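You operate a simulated robot arm through the tools that you are given. There is no shell and no other tool. Be economical: measure what you need, move in short steps, check, and stop when the job is done.

You are at the controls of a simulated robot arm. One attempt, no reset.

JOB
When the green lamp lights, switch off and draw the plate onto the iron rest.
Fine: it is hot, lift it by its wooden handle; shut the oven door after.
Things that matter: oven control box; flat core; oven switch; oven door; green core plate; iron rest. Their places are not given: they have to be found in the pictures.

Only the result counts: the job must be done as asked and must still hold three seconds after the hand-in. Knocking over, shifting, dropping, spilling or breaking anything else fails it.

ROBOT AND FRAMES
A 6-joint arm with a two-finger parallel gripper, fixed in place. Base frame: the origin is at the foot of the arm, x ahead of it, y to its left, z up. Units: mm, degrees, N and s.
Its first joint turns from -66.0 to 66.0 degrees. Payload 2.1 kg.
The TCP is the grasp point between the finger pads, 30 mm short of the fingertips. In the tool frame z runs along the fingers and y along their closing line. The gripper opens to 94 mm. The fingers are 28 mm wide and 10 mm thick; the gripper's body (50 by 96 mm) begins 55 mm behind the TCP.
Orientation is that of the tool frame in the base frame, as a unit quaternion [x, y, z, w]. With the fingers straight down and closing along the base's y, the tool's x points along the base's -x, its y along +y and its z along -z.

CONTROLS
- The arm moves only by the tool nudge_tool. Its argument "steps" is a list of rows, each an object of numbers (a shift or turn left out is 0, a gripper value left out holds the last): "x", "y", "z": the shift along the tool's x, y, z in mm; "wx", "wy", "wz": the turn, a rotation vector about the tool's x, y, z in degrees; "hand": the finger opening in mm, from 0 to 94. In form: [{"x": .., "y": .., "z": .., "wx": .., "wy": .., "wz": .., "hand": ..}, ...]. A call has 1 to 10 rows; each row shifts and turns the commanded pose from where the row before left it, along the tool's axes as they then stand. A row lasts 0.2 s, in which the tool goes at most 50 mm and 8.6 degrees; a call with a longer step from one row to the next is refused whole, and so is a gripper value outside its range. Where a pose cannot be reached the arm comes as near as it can. A force on the tool above 90 N (or 10 N above the force at the start of the call, whichever is more), or a blocked arm, ends the call early, and 0.2 s more pass. The fingers move at their own pace (about 72 mm/s each) and stop on an object; they squeeze with about 44 N. The grip force told is the motor's: it shows also when the fingers shut on nothing. Time passes only in rows, and 0.2 s behind the last, so rows that do not move let the fingers close. The reply holds the time, the measured pose of the TCP, the force on the tool along the base axes, the opening and the grip force, in the units named above and with some noise.
- Cameras (640 x 400 px; columns grow to the right, rows downward): "scene" is fixed at [74.8, -395.8, 484.4]; the picture's right is [0.50, -0.87, 0.00], its down [-0.49, -0.28, -0.82] and it looks along [0.71, 0.41, -0.57] (base axes); focal length 229 px, centre (320, 200). "wrist" rides on the gripper at [-37, 0, -58] in the tool frame; the picture's right is [0.00, -1.00, 0.00], its down [0.97, 0.00, -0.24] and it looks along [0.24, 0.00, 0.97] (tool axes); focal length 218 px, centre (320, 200).
- camera(camera): a new picture of that camera. No time passes.
- locate(camera, pixels): for up to 12 pixels [column, row] of the newest picture of that camera ("zoom" is the newest enlarged one), the place [x, y, z] in the base frame of the surface seen there, good to about 2 mm. No time passes.
- enlarge(camera, box): a new picture of the part [left, top, right, bottom] of that camera's present view, enlarged. No time passes.
- close_job(): hands the job in; it is judged then, once.

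Keep the steps short. Do not move on a guess: measure, check each grasp and each placing, and mend mistakes. In all there are 80 turns and 46 pictures (those below and enlarged ones count). Leave the gripper open and the arm clear of the work at the hand-in unless told otherwise, and finish with a single line.

The tools are called after "Emit:" as a command line: name --argument value ..., lists and objects as JSON in quotes. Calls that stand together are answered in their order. nudge_tool: Moves the arm, as the interface text tells. Its arguments: {"type":"object","properties":{"steps":{"type":"array","items":{"type":"object","properties":{"x":{"type":"number"},"y":{"type":"number"},"z":{"type":"number"},"wx":{"type":"number"},"wy":{"type":"number"},"wz":{"type":"number"},"hand":{"type":"number"}}}}},"required":["steps"]} The other tools are called the same way: camera (camera) takes a picture; locate (camera, pixels) gives the place of the surface under pixels of a picture; enlarge (camera, box) takes an enlarged picture of a part of a camera's view; close_job () hands the job in.

At the start:

```text
t: 0.0
tcp_pos: [326.0, -67.2, 376.4]
tool_rot: [-0.001, 1.0, 0.0, 0.0]
force: [0.9, 0.1, -0.4]
width: 94.1
grip_force: 0.0
```

scene: 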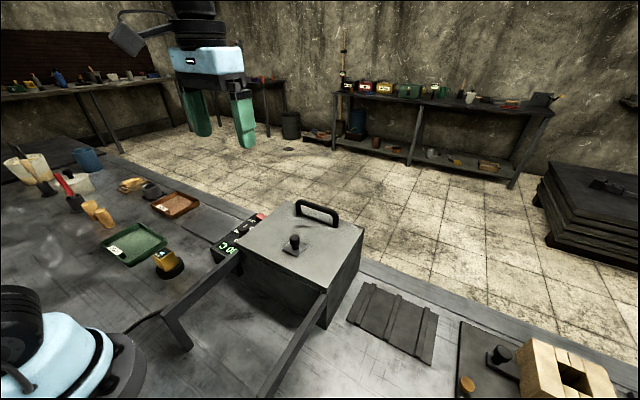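
wrist: 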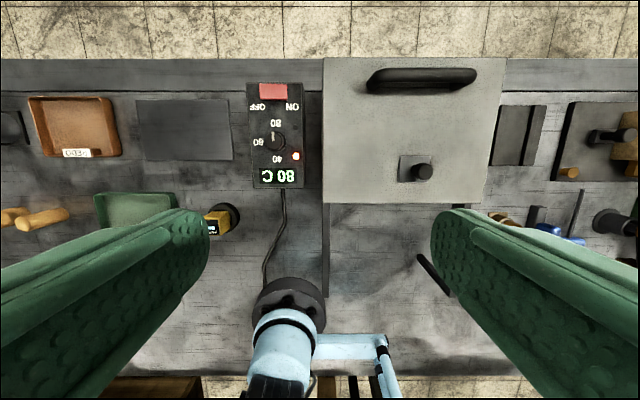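

I see the oven box with two rails toward the arm, and the control box next to it. I'll enlarge both.

Emit:
enlarge --camera "scene" --box '[140, 180, 460, 400]'

Emit:
enlarge --camera "wrist" --box '[230, 50, 550, 250]'

Emit:
locate --camera "wrist" --pixels '[[273, 92], [276, 141], [296, 156], [280, 177], [325, 60], [323, 202], [486, 203], [422, 172], [420, 80], [325, 290], [435, 275], [520, 135]]'

Emit:
locate --camera "scene" --pixels '[[293, 241], [317, 208], [350, 210], [294, 201], [361, 229], [328, 294], [240, 262], [165, 312], [185, 348], [270, 395], [395, 320], [262, 217]]'

```text
1.82 times, centred on (300, 290) of scene
```

zoom: 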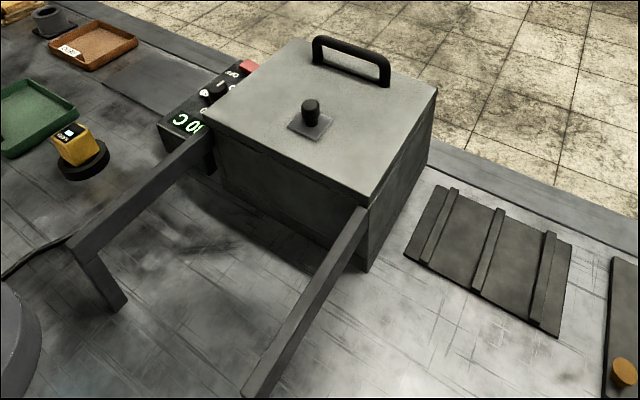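

```text
2.00 times, centred on (390, 150) of wrist
```

zoom: 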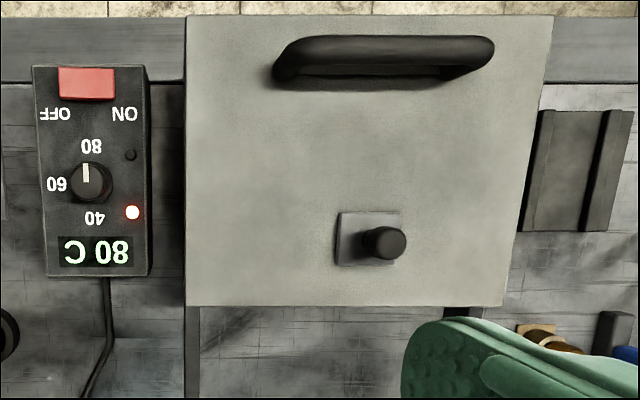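

```text
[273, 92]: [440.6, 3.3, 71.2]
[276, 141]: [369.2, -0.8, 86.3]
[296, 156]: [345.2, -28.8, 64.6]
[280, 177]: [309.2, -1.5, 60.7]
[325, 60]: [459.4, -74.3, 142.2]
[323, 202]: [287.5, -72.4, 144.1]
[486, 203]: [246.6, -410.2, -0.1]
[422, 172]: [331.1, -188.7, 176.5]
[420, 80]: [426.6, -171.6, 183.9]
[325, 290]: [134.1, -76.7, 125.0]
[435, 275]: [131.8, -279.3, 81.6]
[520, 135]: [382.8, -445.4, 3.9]
```

```text
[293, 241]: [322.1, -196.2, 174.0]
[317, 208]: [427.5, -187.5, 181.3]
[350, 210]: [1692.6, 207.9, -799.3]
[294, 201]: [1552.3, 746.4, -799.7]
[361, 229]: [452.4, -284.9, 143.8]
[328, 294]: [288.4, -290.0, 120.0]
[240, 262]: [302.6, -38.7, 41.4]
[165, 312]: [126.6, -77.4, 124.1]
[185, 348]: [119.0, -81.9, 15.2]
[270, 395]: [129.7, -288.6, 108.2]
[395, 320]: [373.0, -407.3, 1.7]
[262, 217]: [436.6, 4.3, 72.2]
```

The red lamp is lit. The lid has a bar handle and seems to slide along the rails toward the arm. Next I'll look at the objects on both sides.

Emit:
enlarge --camera "scene" --box '[0, 130, 280, 305]'

Emit:
enlarge --camera "scene" --box '[340, 270, 640, 400]'

Emit:
locate --camera "wrist" --pixels '[[140, 100], [230, 100], [140, 160], [230, 158], [75, 125], [215, 222], [573, 170], [600, 135], [545, 110], [495, 160], [540, 170], [515, 110]]'

```text
2.29 times, centred on (140, 218) of scene
```

zoom: 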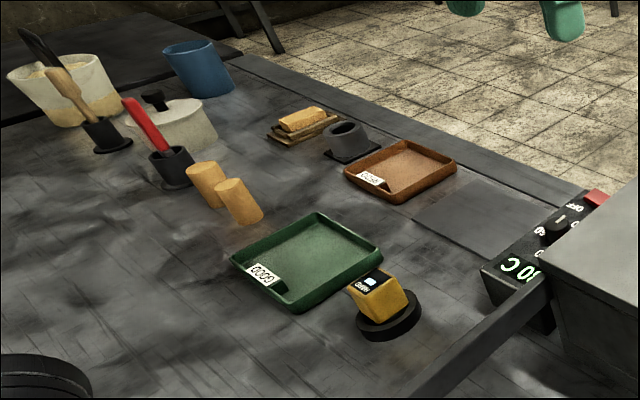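

```text
2.13 times, centred on (490, 335) of scene
```

zoom: 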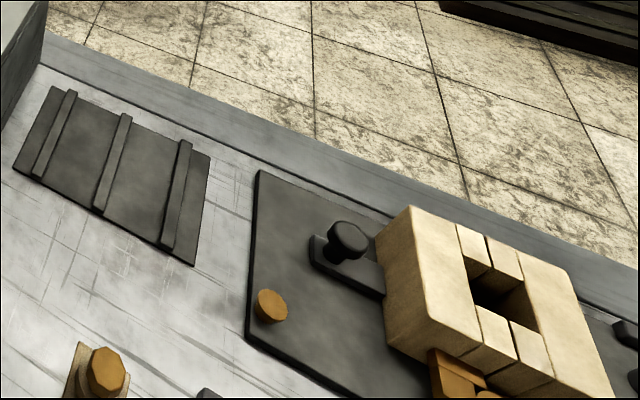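

```text
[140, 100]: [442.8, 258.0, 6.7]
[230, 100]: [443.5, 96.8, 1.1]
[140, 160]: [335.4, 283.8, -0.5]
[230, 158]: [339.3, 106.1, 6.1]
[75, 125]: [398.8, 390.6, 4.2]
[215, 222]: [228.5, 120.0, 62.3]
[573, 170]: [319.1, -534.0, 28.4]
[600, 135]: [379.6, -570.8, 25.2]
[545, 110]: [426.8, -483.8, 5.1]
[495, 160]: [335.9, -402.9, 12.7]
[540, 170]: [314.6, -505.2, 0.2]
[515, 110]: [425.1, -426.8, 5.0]
```

The ribbed iron plate at about (375, -440) is probably the iron rest. I'll close the fingers, move above the control box and look at the switch and lamps from nearer.

Emit:
nudge_tool --steps '[{"x": -16, "y": 18, "z": 31, "hand": 0}, {"x": -16, "y": 18, "z": 31}, {"x": -16, "y": 18, "z": 31}, {"x": -16, "y": 18, "z": 31}, {}]'

Emit:
camera --camera "wrist"

```text
t: 1.2
tcp_pos: [390.0, 7.9, 249.8]
tool_rot: [0.0, 1.0, 0.0, 0.001]
force: [-0.5, -0.5, 0.6]
width: 0.0
grip_force: 33.1
```

```text
39 pictures are left
```

wrist: 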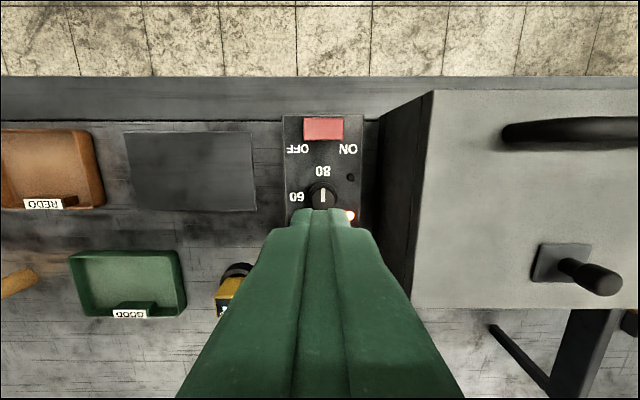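

Red is still lit at (350,216). I'll measure the rocker ends and the box top near it.

Emit:
locate --camera "wrist" --pixels '[[307, 128], [323, 128], [340, 128], [323, 119], [323, 137], [350, 177], [290, 128], [355, 128], [300, 150]]'

Emit:
enlarge --camera "wrist" --box '[270, 105, 390, 225]'

Emit:
enlarge --camera "scene" --box '[200, 195, 300, 270]'

```text
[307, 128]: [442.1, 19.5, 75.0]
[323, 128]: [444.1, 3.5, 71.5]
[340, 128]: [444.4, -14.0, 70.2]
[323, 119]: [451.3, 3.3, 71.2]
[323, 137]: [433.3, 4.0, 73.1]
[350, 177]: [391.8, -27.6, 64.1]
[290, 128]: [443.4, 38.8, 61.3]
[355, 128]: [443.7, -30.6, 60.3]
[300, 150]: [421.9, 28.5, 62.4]
```

```text
3.33 times, centred on (330, 165) of wrist
```

zoom: 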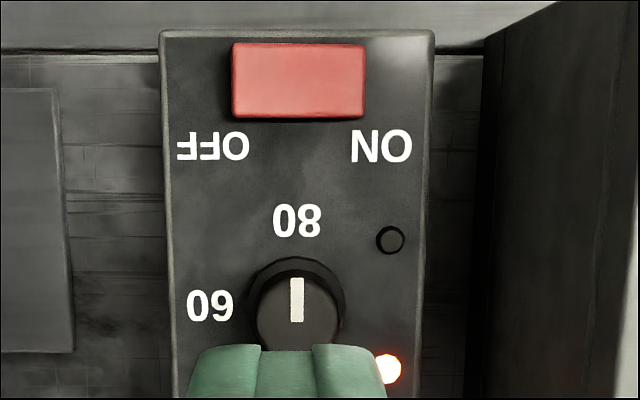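

```text
5.33 times, centred on (250, 232) of scene
```

zoom: 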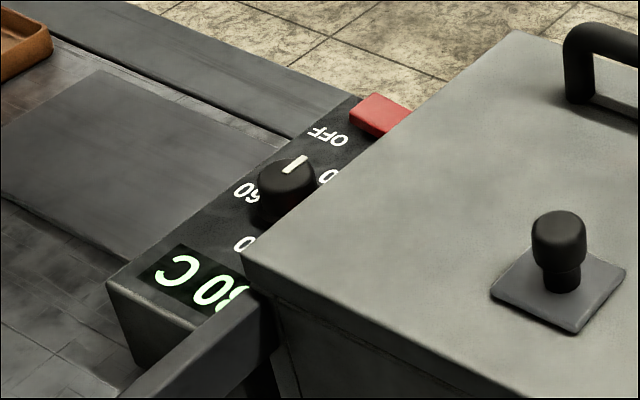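

The OFF end of the rocker (y about +15) stands raised at z=75. I'll move above it with clearance and wait while watching the lamp.

Emit:
nudge_tool --steps '[{"x": -18, "y": 2.5, "z": 25}, {"x": -18, "y": 2.5, "z": 25}, {"x": -17, "y": 2, "z": 30}, {}, {}, {}, {}, {}, {}, {}]'

Emit:
camera --camera "wrist"

```text
t: 3.4
tcp_pos: [441.4, 14.1, 172.2]
tool_rot: [0.001, 1.0, 0.0, 0.001]
force: [0.2, 0.8, -0.3]
width: 0.0
grip_force: 32.5
```

```text
36 pictures are left
```

wrist: 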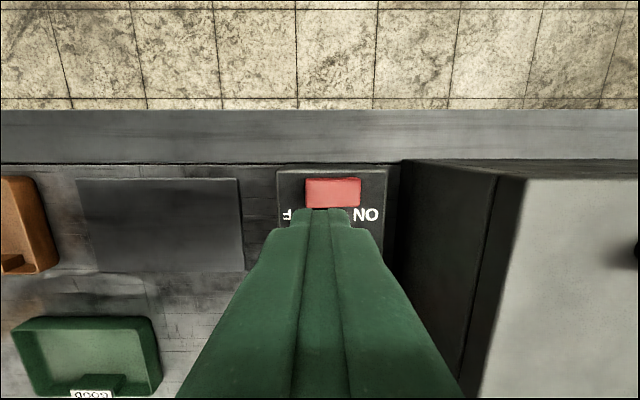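

The lamps are hidden by the fingers here. I'll back off to the earlier viewing pose and wait there.

Emit:
nudge_tool --steps '[{"x": 25, "y": 2, "z": -30}, {"x": 25, "y": 2, "z": -30}, {}, {}, {}, {}, {}, {}, {}, {}]'

Emit:
nudge_tool --steps '[{}, {}, {}, {}, {}, {}, {}, {}, {}, {}]'

Emit:
camera --camera "wrist"

```text
t: 5.6
tcp_pos: [391.7, 14.9, 233.0]
tool_rot: [0.0, 1.0, 0.0, 0.0]
force: [0.9, -0.2, 0.1]
width: 0.2
grip_force: 33.2
```

```text
t: 7.8
tcp_pos: [392.0, 14.3, 232.7]
tool_rot: [0.0, 1.0, 0.001, 0.0]
force: [-0.6, 0.1, 0.0]
width: 0.1
grip_force: 33.2
```

```text
35 pictures are left
```

wrist: 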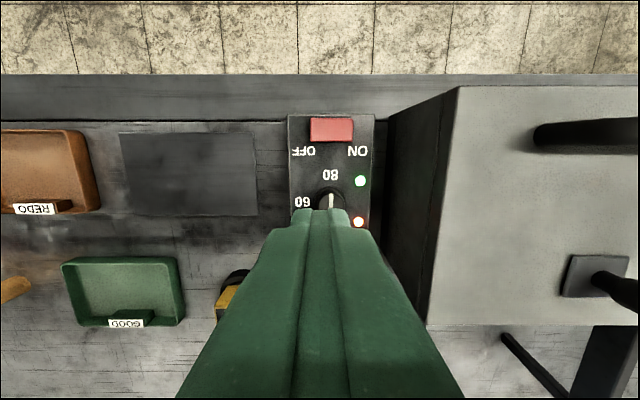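

The green lamp at (360,181) is now lit as well. I'll go over the OFF end of the rocker and press it down gently.

Emit:
nudge_tool --steps '[{"x": -26, "y": 0.5, "z": 40}, {"x": -25, "y": 1, "z": 40}, {"z": 35}, {"z": 5}, {"z": 3}, {"z": 3}, {"z": 3}, {"z": 2}]'

```text
t: 9.6
tcp_pos: [444.4, 19.4, 101.2]
tool_rot: [0.001, 1.0, 0.001, 0.0]
force: [-2.5, 5.1, 25.8]
width: 0.0
grip_force: 32.7
```

There is 26 N of contact at tip z about 71. I'll press 2 mm more, lift, and look at the rocker.

Emit:
nudge_tool --steps '[{"z": 2}, {"z": 1}, {"z": -20}, {"z": -40, "x": 5}, {"x": 22, "z": -36}, {"x": 22, "z": -36}]'

Emit:
enlarge --camera "wrist" --box '[260, 90, 420, 230]'

Emit:
locate --camera "wrist" --pixels '[[320, 128], [333, 128], [347, 128]]'

```text
t: 10.2
tcp_pos: [443.9, 18.8, 100.5]
tool_rot: [-0.001, 1.0, 0.001, -0.002]
force: [-1.5, 1.4, 22.0]
width: 0.0
grip_force: 33.1
stopped in row 2: the force on the tool passed its limit (the readings are from after the stop); the commanded pose is now the measured one
```

```text
2.86 times, centred on (340, 160) of wrist
```

zoom: 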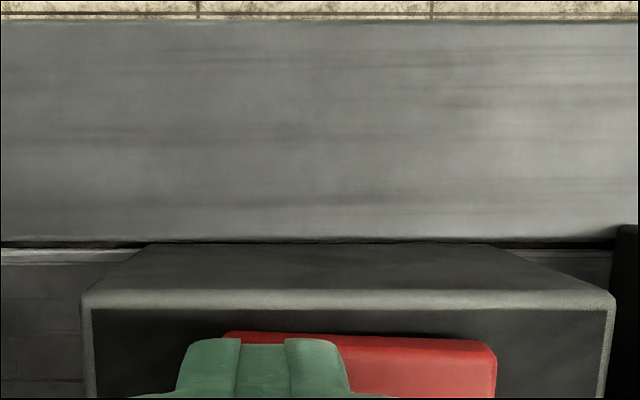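

```text
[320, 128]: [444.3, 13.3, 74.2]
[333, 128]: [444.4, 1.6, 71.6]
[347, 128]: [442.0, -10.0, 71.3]
```

The force limit was hit, so the rocker is likely at its stop. I'll lift straight up and check it.

Emit:
nudge_tool --steps '[{"z": -20}, {"z": -40}, {"x": 25, "z": -36}, {"x": 25, "z": -36}, {}]'

Emit:
enlarge --camera "wrist" --box '[260, 90, 420, 230]'

```text
t: 11.4
tcp_pos: [395.9, 16.2, 236.9]
tool_rot: [-0.001, 1.0, 0.001, -0.001]
force: [0.2, -0.1, -0.8]
width: 0.1
grip_force: 34.0
```

```text
2.86 times, centred on (340, 160) of wrist
```

zoom: 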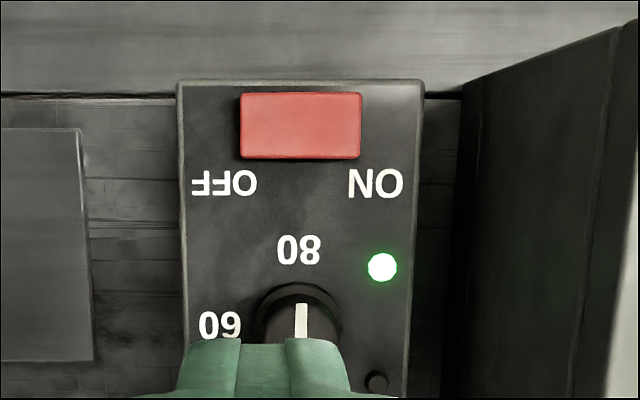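

The red heater lamp is off and green stays lit. I'll measure the rocker tilt, and the lid handle for the next step.

Emit:
camera --camera "wrist"

Emit:
locate --camera "zoom" --pixels '[[248, 130], [260, 130], [300, 130], [340, 130], [352, 130]]'

Emit:
locate --camera "scene" --pixels '[[298, 205], [300, 215], [318, 208], [336, 215], [336, 225], [294, 248], [294, 238]]'

```text
32 pictures are left
```

wrist: 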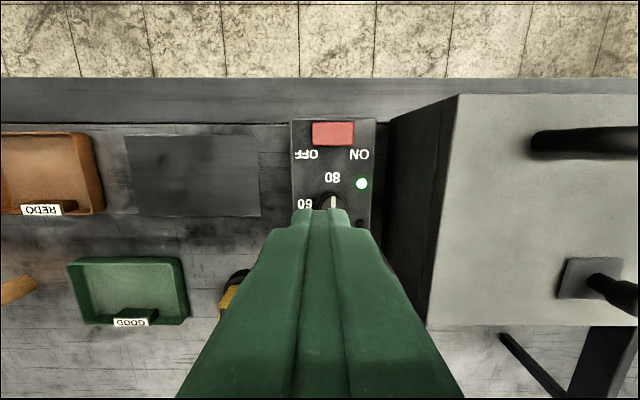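

```text
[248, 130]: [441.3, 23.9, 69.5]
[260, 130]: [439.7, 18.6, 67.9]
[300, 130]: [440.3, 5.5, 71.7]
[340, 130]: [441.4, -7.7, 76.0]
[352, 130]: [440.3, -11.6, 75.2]
```

```text
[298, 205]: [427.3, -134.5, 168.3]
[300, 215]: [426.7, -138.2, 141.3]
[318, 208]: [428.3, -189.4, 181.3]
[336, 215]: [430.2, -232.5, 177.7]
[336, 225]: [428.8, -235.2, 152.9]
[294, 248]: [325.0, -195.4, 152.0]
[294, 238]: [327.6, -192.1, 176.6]
```

The rocker is tilted: the OFF end is down at 68 and the ON end up at 76, so the oven is switched off. Before touching the lid I'll look at how it meets the rails.

Emit:
enlarge --camera "scene" --box '[225, 220, 375, 320]'

Emit:
locate --camera "scene" --pixels '[[324, 296], [320, 300], [324, 320], [345, 270], [345, 250], [290, 380], [322, 288], [360, 270], [300, 283], [300, 305]]'

```text
4.00 times, centred on (300, 270) of scene
```

zoom: 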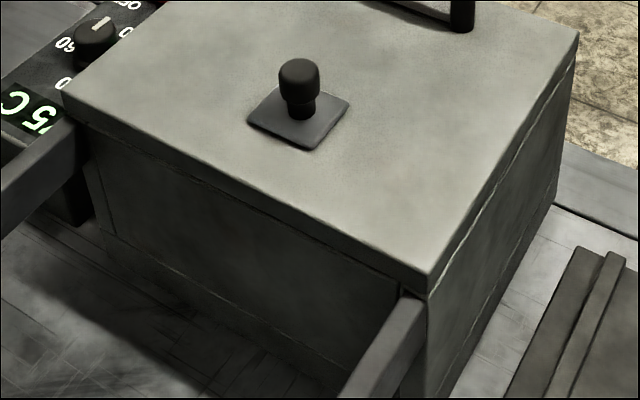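

```text
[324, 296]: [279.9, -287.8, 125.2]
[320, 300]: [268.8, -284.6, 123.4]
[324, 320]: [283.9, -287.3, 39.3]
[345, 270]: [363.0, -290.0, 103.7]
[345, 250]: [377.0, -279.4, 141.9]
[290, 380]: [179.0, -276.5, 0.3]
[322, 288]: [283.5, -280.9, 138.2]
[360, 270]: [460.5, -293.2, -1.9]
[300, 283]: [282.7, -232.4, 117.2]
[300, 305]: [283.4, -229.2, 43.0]
```

The lid (underside at about 126) sits level with the rail tops (125), so it slides toward the arm. I'll hook the closed fingers behind the bar handle (x about 427) and pull. First I move above and past the bar at safe height and check.

Emit:
nudge_tool --steps '[{"x": -13, "y": -40, "z": -2}, {"x": -13, "y": -40}, {"x": -13, "y": -40}, {"x": -13, "y": -40}, {"x": -12, "y": -41}, {}]'

Emit:
camera --camera "wrist"

Emit:
enlarge --camera "scene" --box '[220, 120, 400, 270]'

```text
t: 12.8
tcp_pos: [458.0, -183.2, 231.9]
tool_rot: [-0.001, 1.0, 0.0, -0.002]
force: [-0.6, 1.0, -0.3]
width: 0.0
grip_force: 33.1
```

```text
30 pictures are left
```

wrist: 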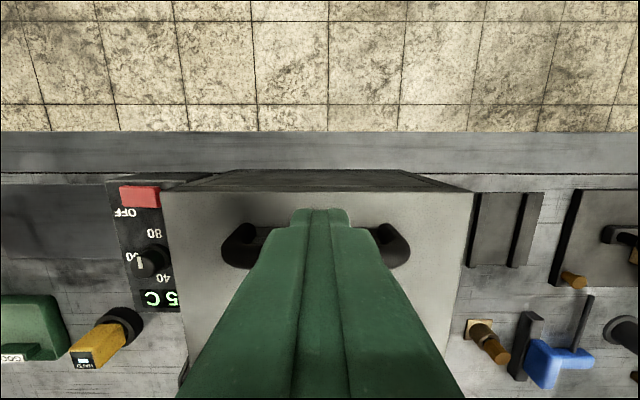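

```text
2.67 times, centred on (310, 195) of scene
```

zoom: 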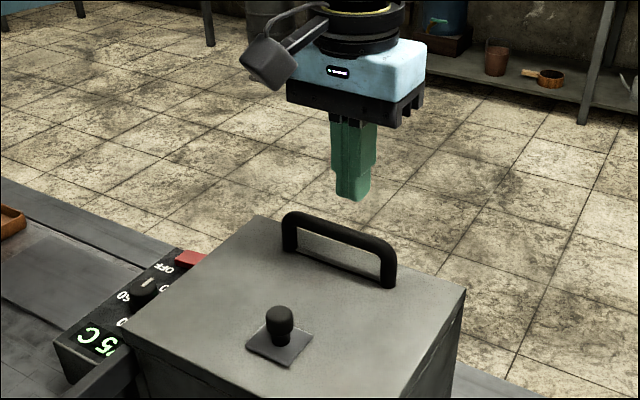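

The fingers are behind the bar with a clearance of about 10 mm. I'll lower the tips to z about 155 and pull slowly toward the arm.

Emit:
nudge_tool --steps '[{"z": 20}, {"z": 26}, {"x": 6}, {"x": 8}, {"x": 8}, {"x": 8}, {"x": 8}, {}]'

Emit:
camera --camera "scene"

```text
t: 14.6
tcp_pos: [418.3, -181.3, 188.0]
tool_rot: [-0.001, 1.0, 0.002, -0.002]
force: [0.8, -0.2, -0.3]
width: 0.0
grip_force: 33.3
```

```text
28 pictures are left
```

scene: 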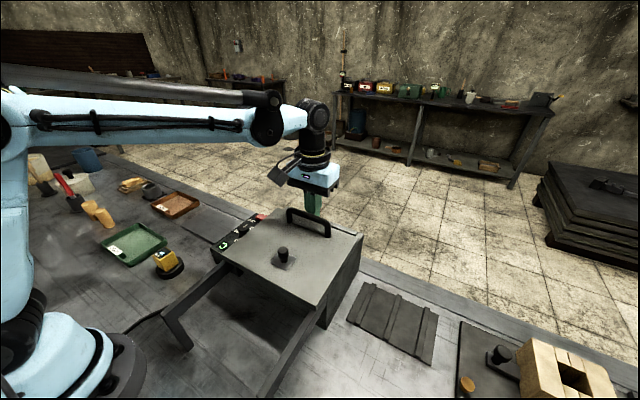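

The lid slides freely. I'll keep pulling, about 120 mm more, keeping it on the rails.

Emit:
nudge_tool --steps '[{"x": 14}, {"x": 14}, {"x": 14}, {"x": 14}, {"x": 14}, {"x": 14}, {"x": 14}, {"x": 12}, {"x": 8}, {}]'

Emit:
camera --camera "scene"

```text
t: 16.8
tcp_pos: [303.0, -182.2, 189.1]
tool_rot: [0.0, 1.0, 0.001, -0.001]
force: [0.7, -1.2, -1.0]
width: 0.2
grip_force: 32.9
```

```text
27 pictures are left
```

scene: 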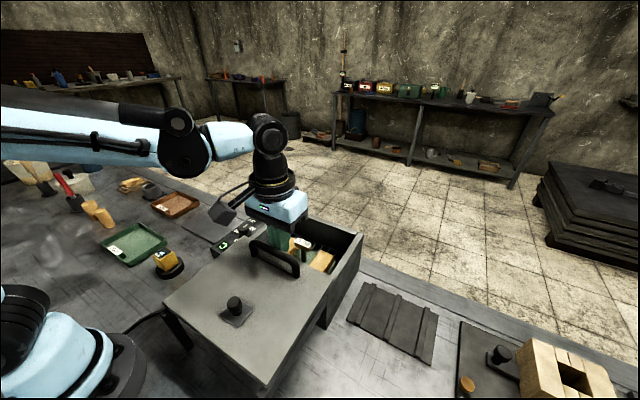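

The lid is open and items show inside. I'll back off the bar, raise and look into the oven.

Emit:
nudge_tool --steps '[{"x": -4}, {"z": -40}, {"z": -45}, {"x": -15, "z": -45}, {"x": -15, "z": -40}, {}]'

Emit:
camera --camera "wrist"

Emit:
enlarge --camera "scene" --box '[230, 200, 390, 300]'

```text
t: 18.2
tcp_pos: [338.8, -179.9, 359.0]
tool_rot: [0.0, 1.0, 0.0, -0.001]
force: [0.3, -0.3, -0.5]
width: 0.0
grip_force: 33.6
```

```text
26 pictures are left
```

wrist: 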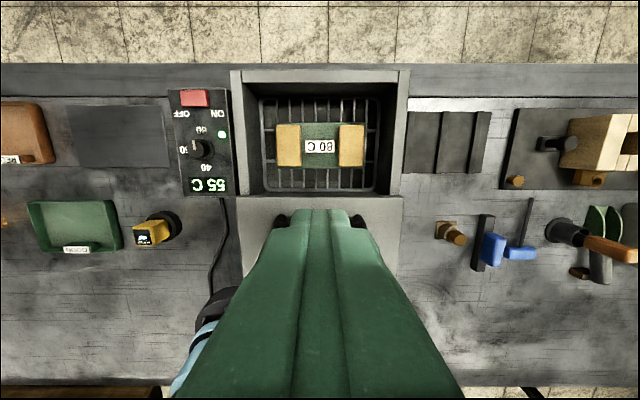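

```text
4.00 times, centred on (310, 250) of scene
```

zoom: 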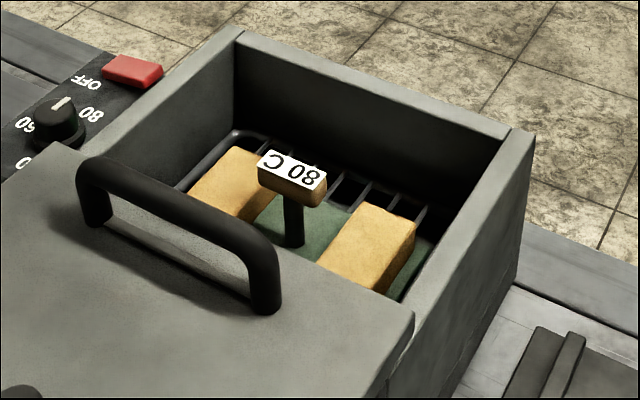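

A green plate with two cores and a wooden T-handle labelled "80 C" sits on a wire rack inside. I'll measure it.

Emit:
enlarge --camera "wrist" --box '[225, 60, 415, 210]'

Emit:
locate --camera "wrist" --pixels '[[307, 147], [320, 147], [333, 147], [320, 142], [320, 151], [288, 145], [351, 145], [276, 145], [364, 145], [320, 128], [320, 163], [320, 188]]'

Emit:
locate --camera "wrist" --pixels '[[412, 115], [440, 112], [480, 113], [405, 172], [440, 170], [475, 172], [455, 140], [486, 140], [447, 113], [414, 140], [320, 200], [270, 80]]'

Emit:
locate --camera "scene" --pixels '[[295, 241], [303, 244], [311, 248], [303, 252], [303, 257], [298, 249]]'

```text
2.67 times, centred on (320, 135) of wrist
```

zoom: 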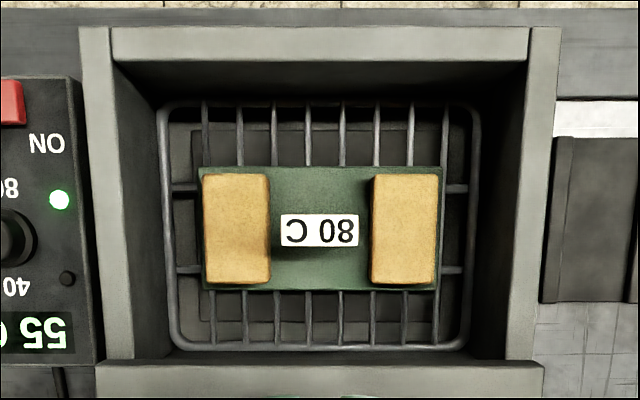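

```text
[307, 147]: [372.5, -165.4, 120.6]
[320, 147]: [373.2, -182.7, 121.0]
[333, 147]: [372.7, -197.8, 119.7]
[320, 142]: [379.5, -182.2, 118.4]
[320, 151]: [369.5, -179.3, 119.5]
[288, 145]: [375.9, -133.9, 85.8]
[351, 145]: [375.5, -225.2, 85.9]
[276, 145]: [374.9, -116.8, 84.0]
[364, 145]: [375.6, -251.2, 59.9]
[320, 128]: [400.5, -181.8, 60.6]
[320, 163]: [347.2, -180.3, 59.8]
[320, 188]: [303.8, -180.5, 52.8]
```

```text
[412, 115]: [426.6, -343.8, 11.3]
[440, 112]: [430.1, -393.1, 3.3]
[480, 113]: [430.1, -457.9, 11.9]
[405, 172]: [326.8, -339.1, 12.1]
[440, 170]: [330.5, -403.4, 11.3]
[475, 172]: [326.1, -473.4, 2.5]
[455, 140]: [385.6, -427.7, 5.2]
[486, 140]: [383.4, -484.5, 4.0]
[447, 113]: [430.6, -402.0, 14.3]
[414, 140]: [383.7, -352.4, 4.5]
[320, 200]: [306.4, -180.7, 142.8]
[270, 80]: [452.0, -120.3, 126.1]
```

```text
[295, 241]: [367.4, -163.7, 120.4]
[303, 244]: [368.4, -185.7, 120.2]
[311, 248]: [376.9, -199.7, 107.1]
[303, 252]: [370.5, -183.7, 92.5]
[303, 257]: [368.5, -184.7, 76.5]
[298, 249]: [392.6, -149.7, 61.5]
```

The handle bar is centred at (374, -181.5), z 105–120, and about 37 mm long along y. Core tops are at 86. The rest's ribs run at y from -340 to -460, centred near (378, -401), with tops at about 13. I'll open to 52 and come above the handle.

Emit:
nudge_tool --steps '[{"x": -12, "z": 40, "hand": 52}, {"x": -12, "y": -1, "z": 40}, {"x": -12, "y": -0.5, "z": 40}, {"z": 39}, {}]'

Emit:
camera --camera "wrist"

```text
t: 19.4
tcp_pos: [373.1, -180.8, 198.4]
tool_rot: [-0.001, 1.0, 0.001, -0.001]
force: [0.4, -0.3, -0.6]
width: 52.2
grip_force: 0.0
```

```text
23 pictures are left
```

wrist: 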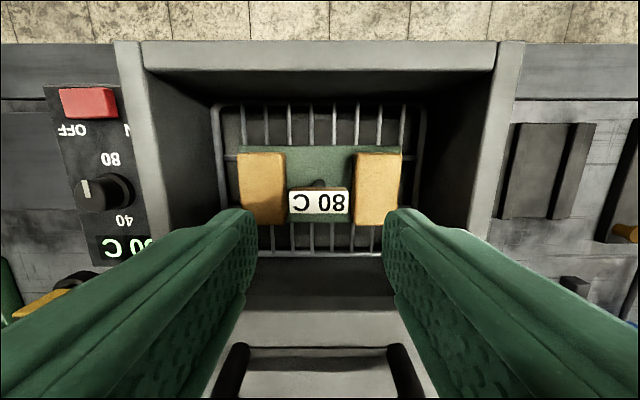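

The alignment is symmetrical. I'll descend to TCP z about 121, with the tips at 91 above the cores.

Emit:
nudge_tool --steps '[{"x": -1, "z": 30}, {"z": 25}, {"z": 14}, {"z": 8.5}, {}]'

Emit:
enlarge --camera "scene" --box '[250, 200, 370, 275]'

```text
t: 20.6
tcp_pos: [371.4, -183.5, 120.2]
tool_rot: [0.0, 1.0, 0.0, -0.002]
force: [-0.3, 0.1, -0.2]
width: 52.0
grip_force: 0.1
```

```text
5.33 times, centred on (310, 238) of scene
```

zoom: 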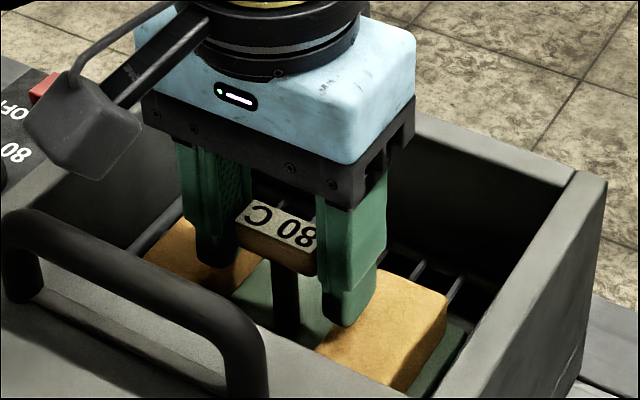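

The bar lies between the pads. I'll close on it.

Emit:
nudge_tool --steps '[{"x": -2, "hand": 25}, {}, {}, {}]'

```text
t: 21.6
tcp_pos: [372.7, -183.3, 121.5]
tool_rot: [0.0, 1.0, 0.001, -0.002]
force: [1.3, 0.1, -1.2]
width: 43.5
grip_force: 43.4
```

It is gripped at width 43.5 with 43 N. I'll lift slowly and check.

Emit:
nudge_tool --steps '[{"z": -5}, {"z": -10}, {"z": -15}, {"z": -20}, {"z": -25}, {"z": -25}, {"z": -25}, {"z": -15}, {}]'

Emit:
camera --camera "scene"

```text
t: 23.6
tcp_pos: [375.8, -183.8, 262.8]
tool_rot: [0.0, 1.0, 0.001, -0.002]
force: [-0.2, -0.3, -3.0]
width: 43.2
grip_force: 44.3
```

```text
21 pictures are left
```

scene: 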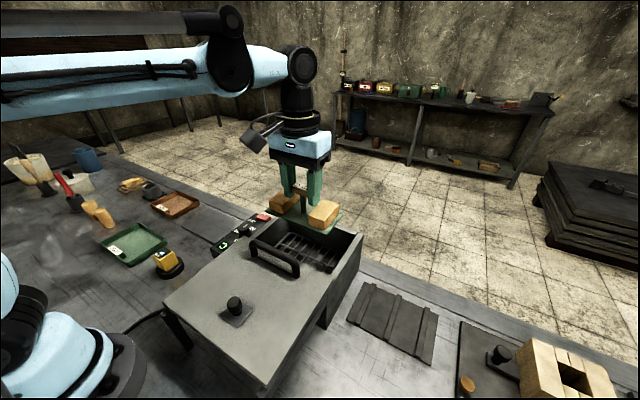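

The plate is lifted and level, with both cores on it. I'll measure the rest more exactly.

Emit:
enlarge --camera "scene" --box '[335, 275, 447, 372]'

```text
4.12 times, centred on (391, 324) of scene
```

zoom: 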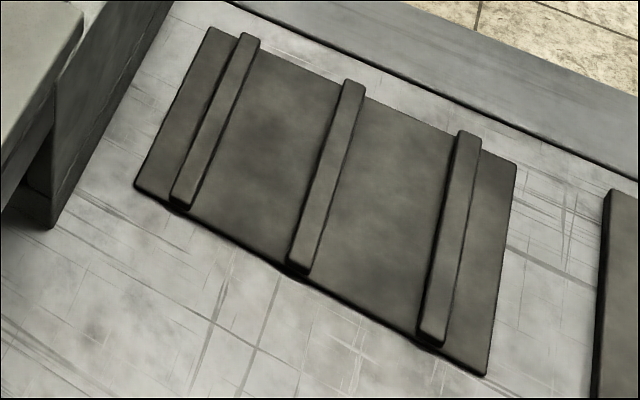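

Emit:
locate --camera "zoom" --pixels '[[249, 40], [182, 196], [352, 88], [300, 262], [468, 140], [432, 330], [327, 175], [213, 30], [138, 187], [514, 165], [484, 372], [450, 230]]'

```text
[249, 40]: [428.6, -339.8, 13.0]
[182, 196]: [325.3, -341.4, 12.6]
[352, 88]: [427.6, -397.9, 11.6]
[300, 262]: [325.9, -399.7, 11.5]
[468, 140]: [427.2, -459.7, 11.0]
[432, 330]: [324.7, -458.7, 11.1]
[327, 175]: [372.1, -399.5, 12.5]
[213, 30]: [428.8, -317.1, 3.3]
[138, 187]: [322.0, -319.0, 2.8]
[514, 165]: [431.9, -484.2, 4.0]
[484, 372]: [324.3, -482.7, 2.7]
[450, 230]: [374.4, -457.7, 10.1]
```

The rest centre is (377, -400) with rib tops at about 12. I'll carry the plate across at height in gentle steps.

Emit:
nudge_tool --steps '[{"y": -15}, {"y": -25}, {"y": -28}, {"y": -30}, {"y": -30}, {"y": -30}, {"y": -28}, {"y": -20}, {"y": -10, "x": -1}, {}]'

Emit:
nudge_tool --steps '[{"z": 20}, {"z": 30}, {"z": 35}, {"z": 30}, {"z": 20}, {"z": 15}, {}]'

Emit:
camera --camera "scene"

```text
t: 25.8
tcp_pos: [370.9, -386.9, 257.8]
tool_rot: [-0.001, 1.0, 0.001, -0.002]
force: [0.0, -0.2, -3.1]
width: 43.6
grip_force: 43.9
out of reach, approached as far as the arm can: row 8, 9
```

```text
t: 27.4
tcp_pos: [370.8, -384.7, 105.1]
tool_rot: [-0.001, 1.0, 0.002, -0.002]
force: [0.1, -0.1, -3.1]
width: 43.7
grip_force: 44.1
```

```text
19 pictures are left
```

scene: 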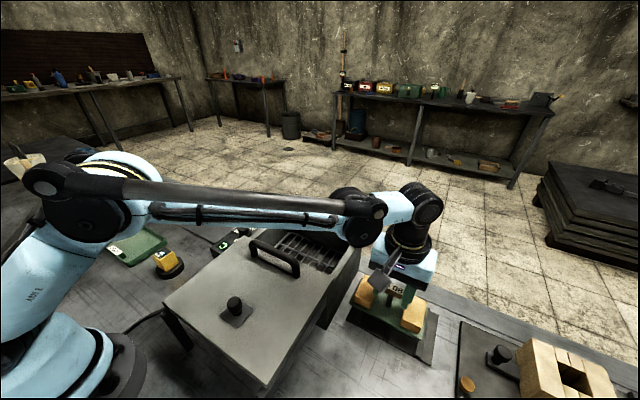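

It fell a little short at height: (371, -385). Now that it is lower, I'll shift the rest of the way to y -399, x 376.

Emit:
nudge_tool --steps '[{"y": -5, "x": -2}, {"y": -5, "x": -2}, {"y": -4, "x": -1}, {}]'

Emit:
enlarge --camera "scene" --box '[330, 230, 470, 380]'

```text
t: 28.4
tcp_pos: [373.2, -399.4, 106.7]
tool_rot: [-0.001, 1.0, 0.001, -0.002]
force: [-0.6, 0.8, -3.4]
width: 43.5
grip_force: 43.6
```

```text
2.67 times, centred on (400, 305) of scene
```

zoom: 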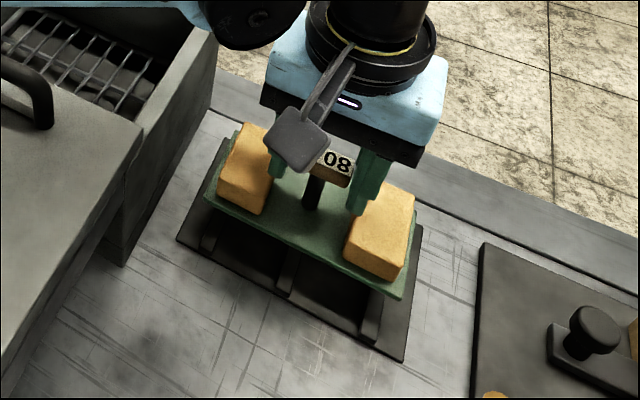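

It is over the rest. I'll lower it carefully until contact, expected near TCP z 79.

Emit:
nudge_tool --steps '[{"z": 10}, {"z": 8}, {"z": 4}, {"z": 2}, {"z": 1}, {}]'

```text
t: 29.8
tcp_pos: [375.6, -398.2, 82.2]
tool_rot: [-0.001, 1.0, 0.002, -0.002]
force: [-0.1, 0.5, -2.8]
width: 43.7
grip_force: 44.5
```

Emit:
nudge_tool --steps '[{"z": 1}, {"z": 1}, {"z": 1}, {}]'

Emit:
enlarge --camera "scene" --box '[335, 260, 455, 370]'

```text
t: 30.8
tcp_pos: [374.3, -400.2, 79.6]
tool_rot: [-0.001, 1.0, 0.001, -0.002]
force: [0.1, -0.7, -3.9]
width: 43.4
grip_force: 44.2
```

```text
3.64 times, centred on (395, 315) of scene
```

zoom: 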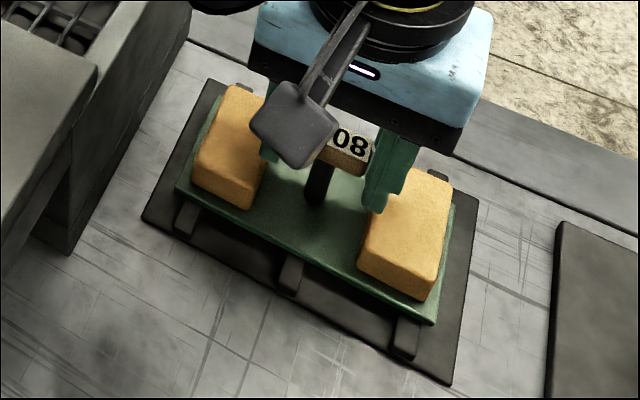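

It is nearly on the ribs, with no contact force yet. I'll go down by single millimetres.

Emit:
nudge_tool --steps '[{"z": 1}, {"z": 1}, {}]'

Emit:
locate --camera "zoom" --pixels '[[300, 235], [330, 230], [290, 275], [187, 215], [405, 340]]'

```text
t: 31.6
tcp_pos: [374.5, -399.8, 76.9]
tool_rot: [0.0, 1.0, 0.0, -0.002]
force: [1.8, -2.0, 3.6]
width: 43.6
grip_force: 43.8
```

```text
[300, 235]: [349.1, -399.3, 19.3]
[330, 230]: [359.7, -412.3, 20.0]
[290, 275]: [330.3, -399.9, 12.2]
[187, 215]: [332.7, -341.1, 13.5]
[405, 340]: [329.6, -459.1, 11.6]
```

Contact: the force went from -3.4 to +3.6 N. I'll release to 56 mm and lift straight up.

Emit:
nudge_tool --steps '[{"hand": 56}, {}, {}, {"z": -5}, {"z": -15}, {"z": -30}, {"z": -30}, {"z": -30}, {"z": -30}]'

Emit:
camera --camera "scene"

```text
t: 33.6
tcp_pos: [376.5, -398.7, 216.1]
tool_rot: [-0.001, 1.0, 0.0, -0.001]
force: [-0.3, -0.2, -0.1]
width: 55.8
grip_force: 0.0
```

```text
16 pictures are left
```

scene: 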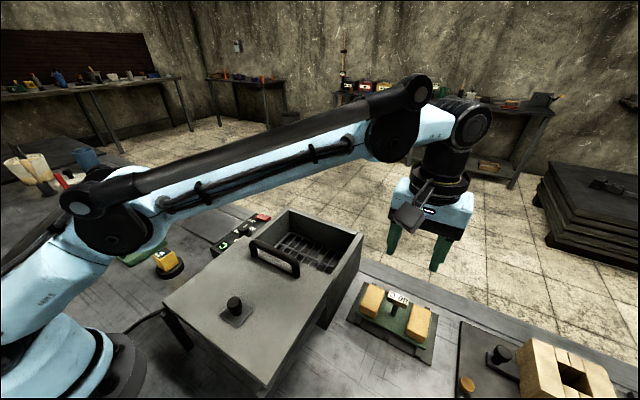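

The plate stands on the rest. Next I'll shut the door: measure the bar and lid now.

Emit:
locate --camera "scene" --pixels '[[253, 245], [275, 256], [297, 265], [300, 275], [234, 305], [170, 300], [267, 375]]'

Emit:
nudge_tool --steps '[{"z": -20, "hand": 0}, {"z": -14, "x": 15, "y": 30}, {"x": 25, "y": 40}, {"x": 25, "y": 40}, {"x": 25, "y": 40}, {"x": 25, "y": 40}, {"y": 26}, {}]'

Emit:
camera --camera "scene"

```text
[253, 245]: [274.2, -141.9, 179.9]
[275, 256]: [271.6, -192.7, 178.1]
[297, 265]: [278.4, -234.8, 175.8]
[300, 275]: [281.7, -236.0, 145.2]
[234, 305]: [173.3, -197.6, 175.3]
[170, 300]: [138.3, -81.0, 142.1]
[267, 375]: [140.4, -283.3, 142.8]
```

```text
t: 35.4
tcp_pos: [262.9, -186.0, 252.2]
tool_rot: [-0.001, 1.0, 0.001, -0.001]
force: [0.3, 0.3, 0.5]
width: 0.1
grip_force: 33.2
```

```text
15 pictures are left
```

scene: 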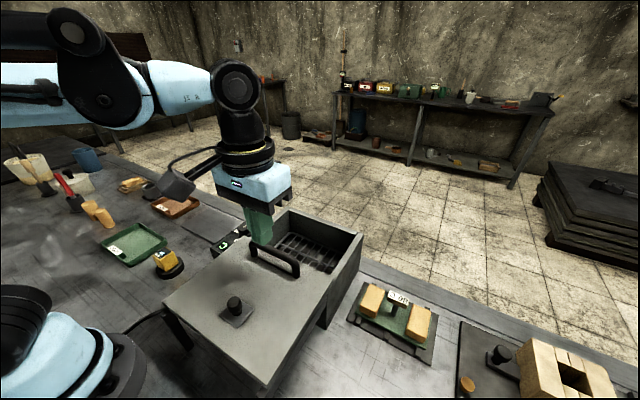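

The bar is at x about 278. I'll step to x about 245 (the bar side toward the arm), lower to TCP z 188 and push toward +x.

Emit:
nudge_tool --steps '[{"x": 18}, {"z": 25}, {"z": 25}, {"z": 14}, {"x": -8}, {"x": -8}, {"x": -10}, {"x": -12}, {"x": -14}, {"x": -14}]'

Emit:
camera --camera "scene"

```text
t: 37.6
tcp_pos: [306.8, -183.8, 190.5]
tool_rot: [-0.001, 1.0, 0.001, -0.001]
force: [-1.4, 0.1, -0.4]
width: 0.0
grip_force: 32.5
```

```text
14 pictures are left
```

scene: 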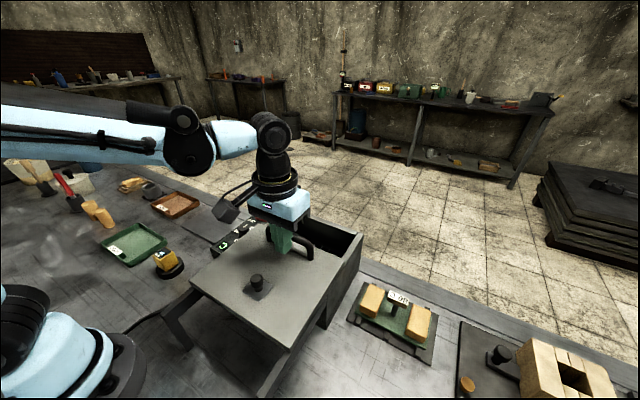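

The lid is closing. I'll push about 92 mm more.

Emit:
nudge_tool --steps '[{"x": -12}, {"x": -14}, {"x": -14}, {"x": -14}, {"x": -14}, {"x": -12}, {"x": -8}, {"x": -4}, {}]'

Emit:
camera --camera "scene"

Emit:
locate --camera "scene" --pixels '[[297, 203], [336, 216], [361, 229]]'

```text
t: 39.6
tcp_pos: [401.8, -181.8, 187.5]
tool_rot: [0.0, 1.0, 0.001, -0.002]
force: [-0.1, 1.0, 0.6]
width: 0.2
grip_force: 33.6
```

```text
13 pictures are left
```

scene: 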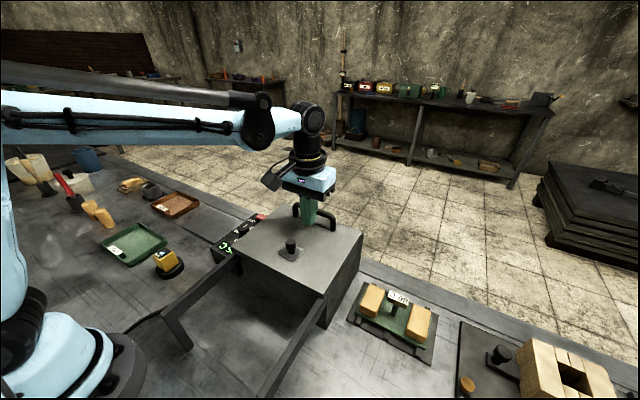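

```text
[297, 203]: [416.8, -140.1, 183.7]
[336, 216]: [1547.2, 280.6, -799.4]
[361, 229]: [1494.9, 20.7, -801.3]
```

The knob is still about 3 px short of its first place. I'll push on in 2 mm steps and watch the force.

Emit:
nudge_tool --steps '[{"x": -2}, {"x": -2}, {"x": -2}, {}]'

Emit:
enlarge --camera "scene" --box '[225, 220, 375, 320]'

```text
t: 40.6
tcp_pos: [406.4, -183.6, 187.8]
tool_rot: [-0.001, 1.0, 0.0, -0.002]
force: [-1.4, 0.1, -0.3]
width: 0.0
grip_force: 33.0
```

```text
4.00 times, centred on (300, 270) of scene
```

zoom: 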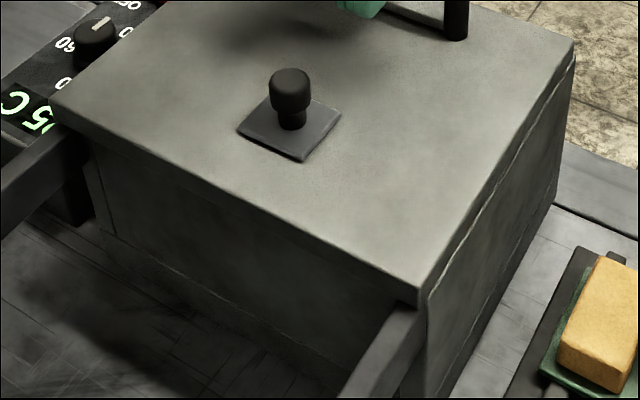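

The lid corner is at (418,290) against (430,275) at the start. I'll measure it and the knob.

Emit:
locate --camera "zoom" --pixels '[[290, 75], [230, 190], [415, 283], [60, 97], [240, 128]]'

Emit:
nudge_tool --steps '[{"x": -2}, {"x": -2}, {"x": -2}, {}]'

Emit:
enlarge --camera "scene" --box '[225, 220, 375, 320]'

```text
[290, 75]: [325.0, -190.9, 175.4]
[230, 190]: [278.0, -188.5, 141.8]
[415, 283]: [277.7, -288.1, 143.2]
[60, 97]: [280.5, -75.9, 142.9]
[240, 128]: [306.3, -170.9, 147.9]
```

```text
t: 41.6
tcp_pos: [410.7, -182.6, 188.3]
tool_rot: [-0.001, 1.0, 0.002, -0.003]
force: [-0.9, -0.1, 0.6]
width: 0.0
grip_force: 33.0
```

```text
4.00 times, centred on (300, 270) of scene
```

zoom: 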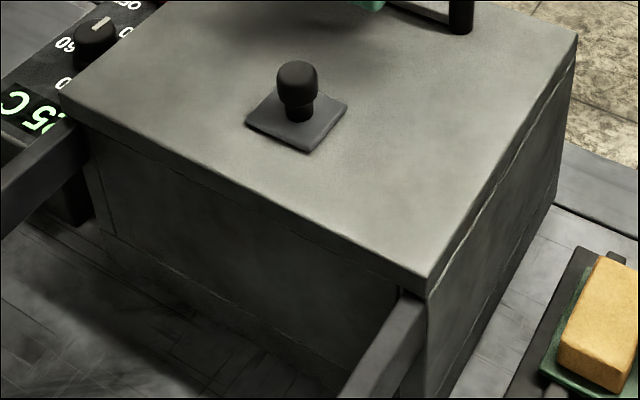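

It is almost at the starting position (about 1–2 mm short). I'll push until it stops or is level with the start.

Emit:
nudge_tool --steps '[{"x": -1}, {"x": -1}, {}]'

Emit:
enlarge --camera "scene" --box '[225, 220, 375, 320]'

```text
t: 42.4
tcp_pos: [414.7, -183.3, 188.0]
tool_rot: [-0.001, 1.0, 0.001, -0.002]
force: [-6.8, 0.1, 2.2]
width: 0.0
grip_force: 32.8
```

```text
4.00 times, centred on (300, 270) of scene
```

zoom: 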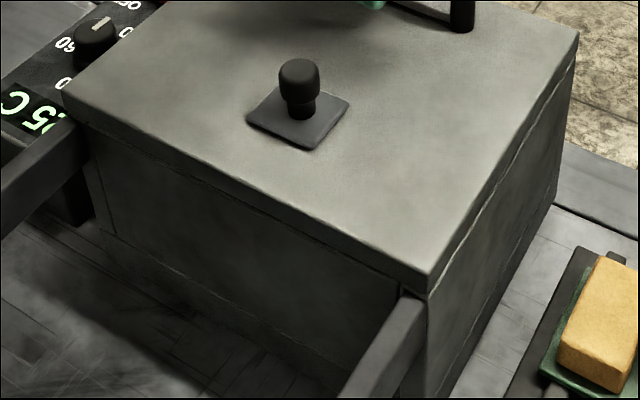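

The image matches the start exactly and the force rises to about 7 N against the stop, so the door is shut. I'll back off from the bar, raise, open and take a final look.

Emit:
nudge_tool --steps '[{"x": 4}, {"z": -25}, {"z": -40}, {"z": -40, "x": 15}, {"z": -40, "x": 20, "y": 20}, {"x": 20, "y": 20, "hand": 94}, {"y": 20}, {}, {}, {}]'

Emit:
camera --camera "wrist"

Emit:
camera --camera "scene"

```text
t: 44.6
tcp_pos: [356.2, -127.1, 332.7]
tool_rot: [-0.001, 1.0, 0.001, -0.002]
force: [-0.4, 0.3, -0.3]
width: 94.1
grip_force: 0.1
```

```text
9 pictures are left
```

wrist: 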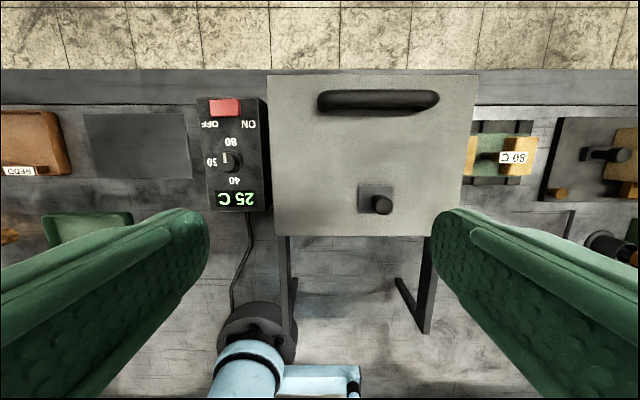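

```text
8 pictures are left
```

scene: 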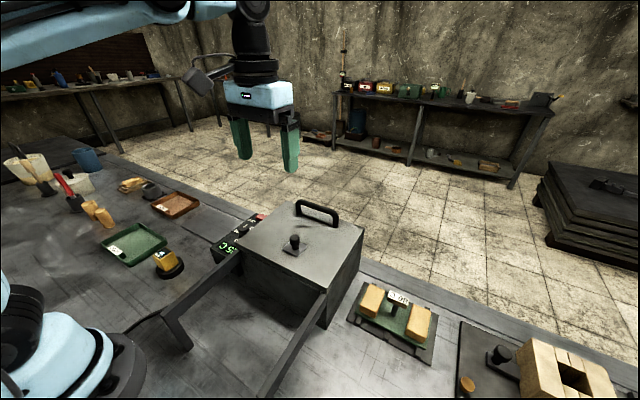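

The oven is off with both lamps out, the door is shut, the plate with its cores is on the rest, and the arm is clear with the gripper open. I'm handing in.

Emit:
close_job

```text
The job is handed in.
```

After the green lamp lit, I switched the oven off, moved the plate by its wooden handle onto the iron rest with both cores still on it, and shut the door; the job is handed in.
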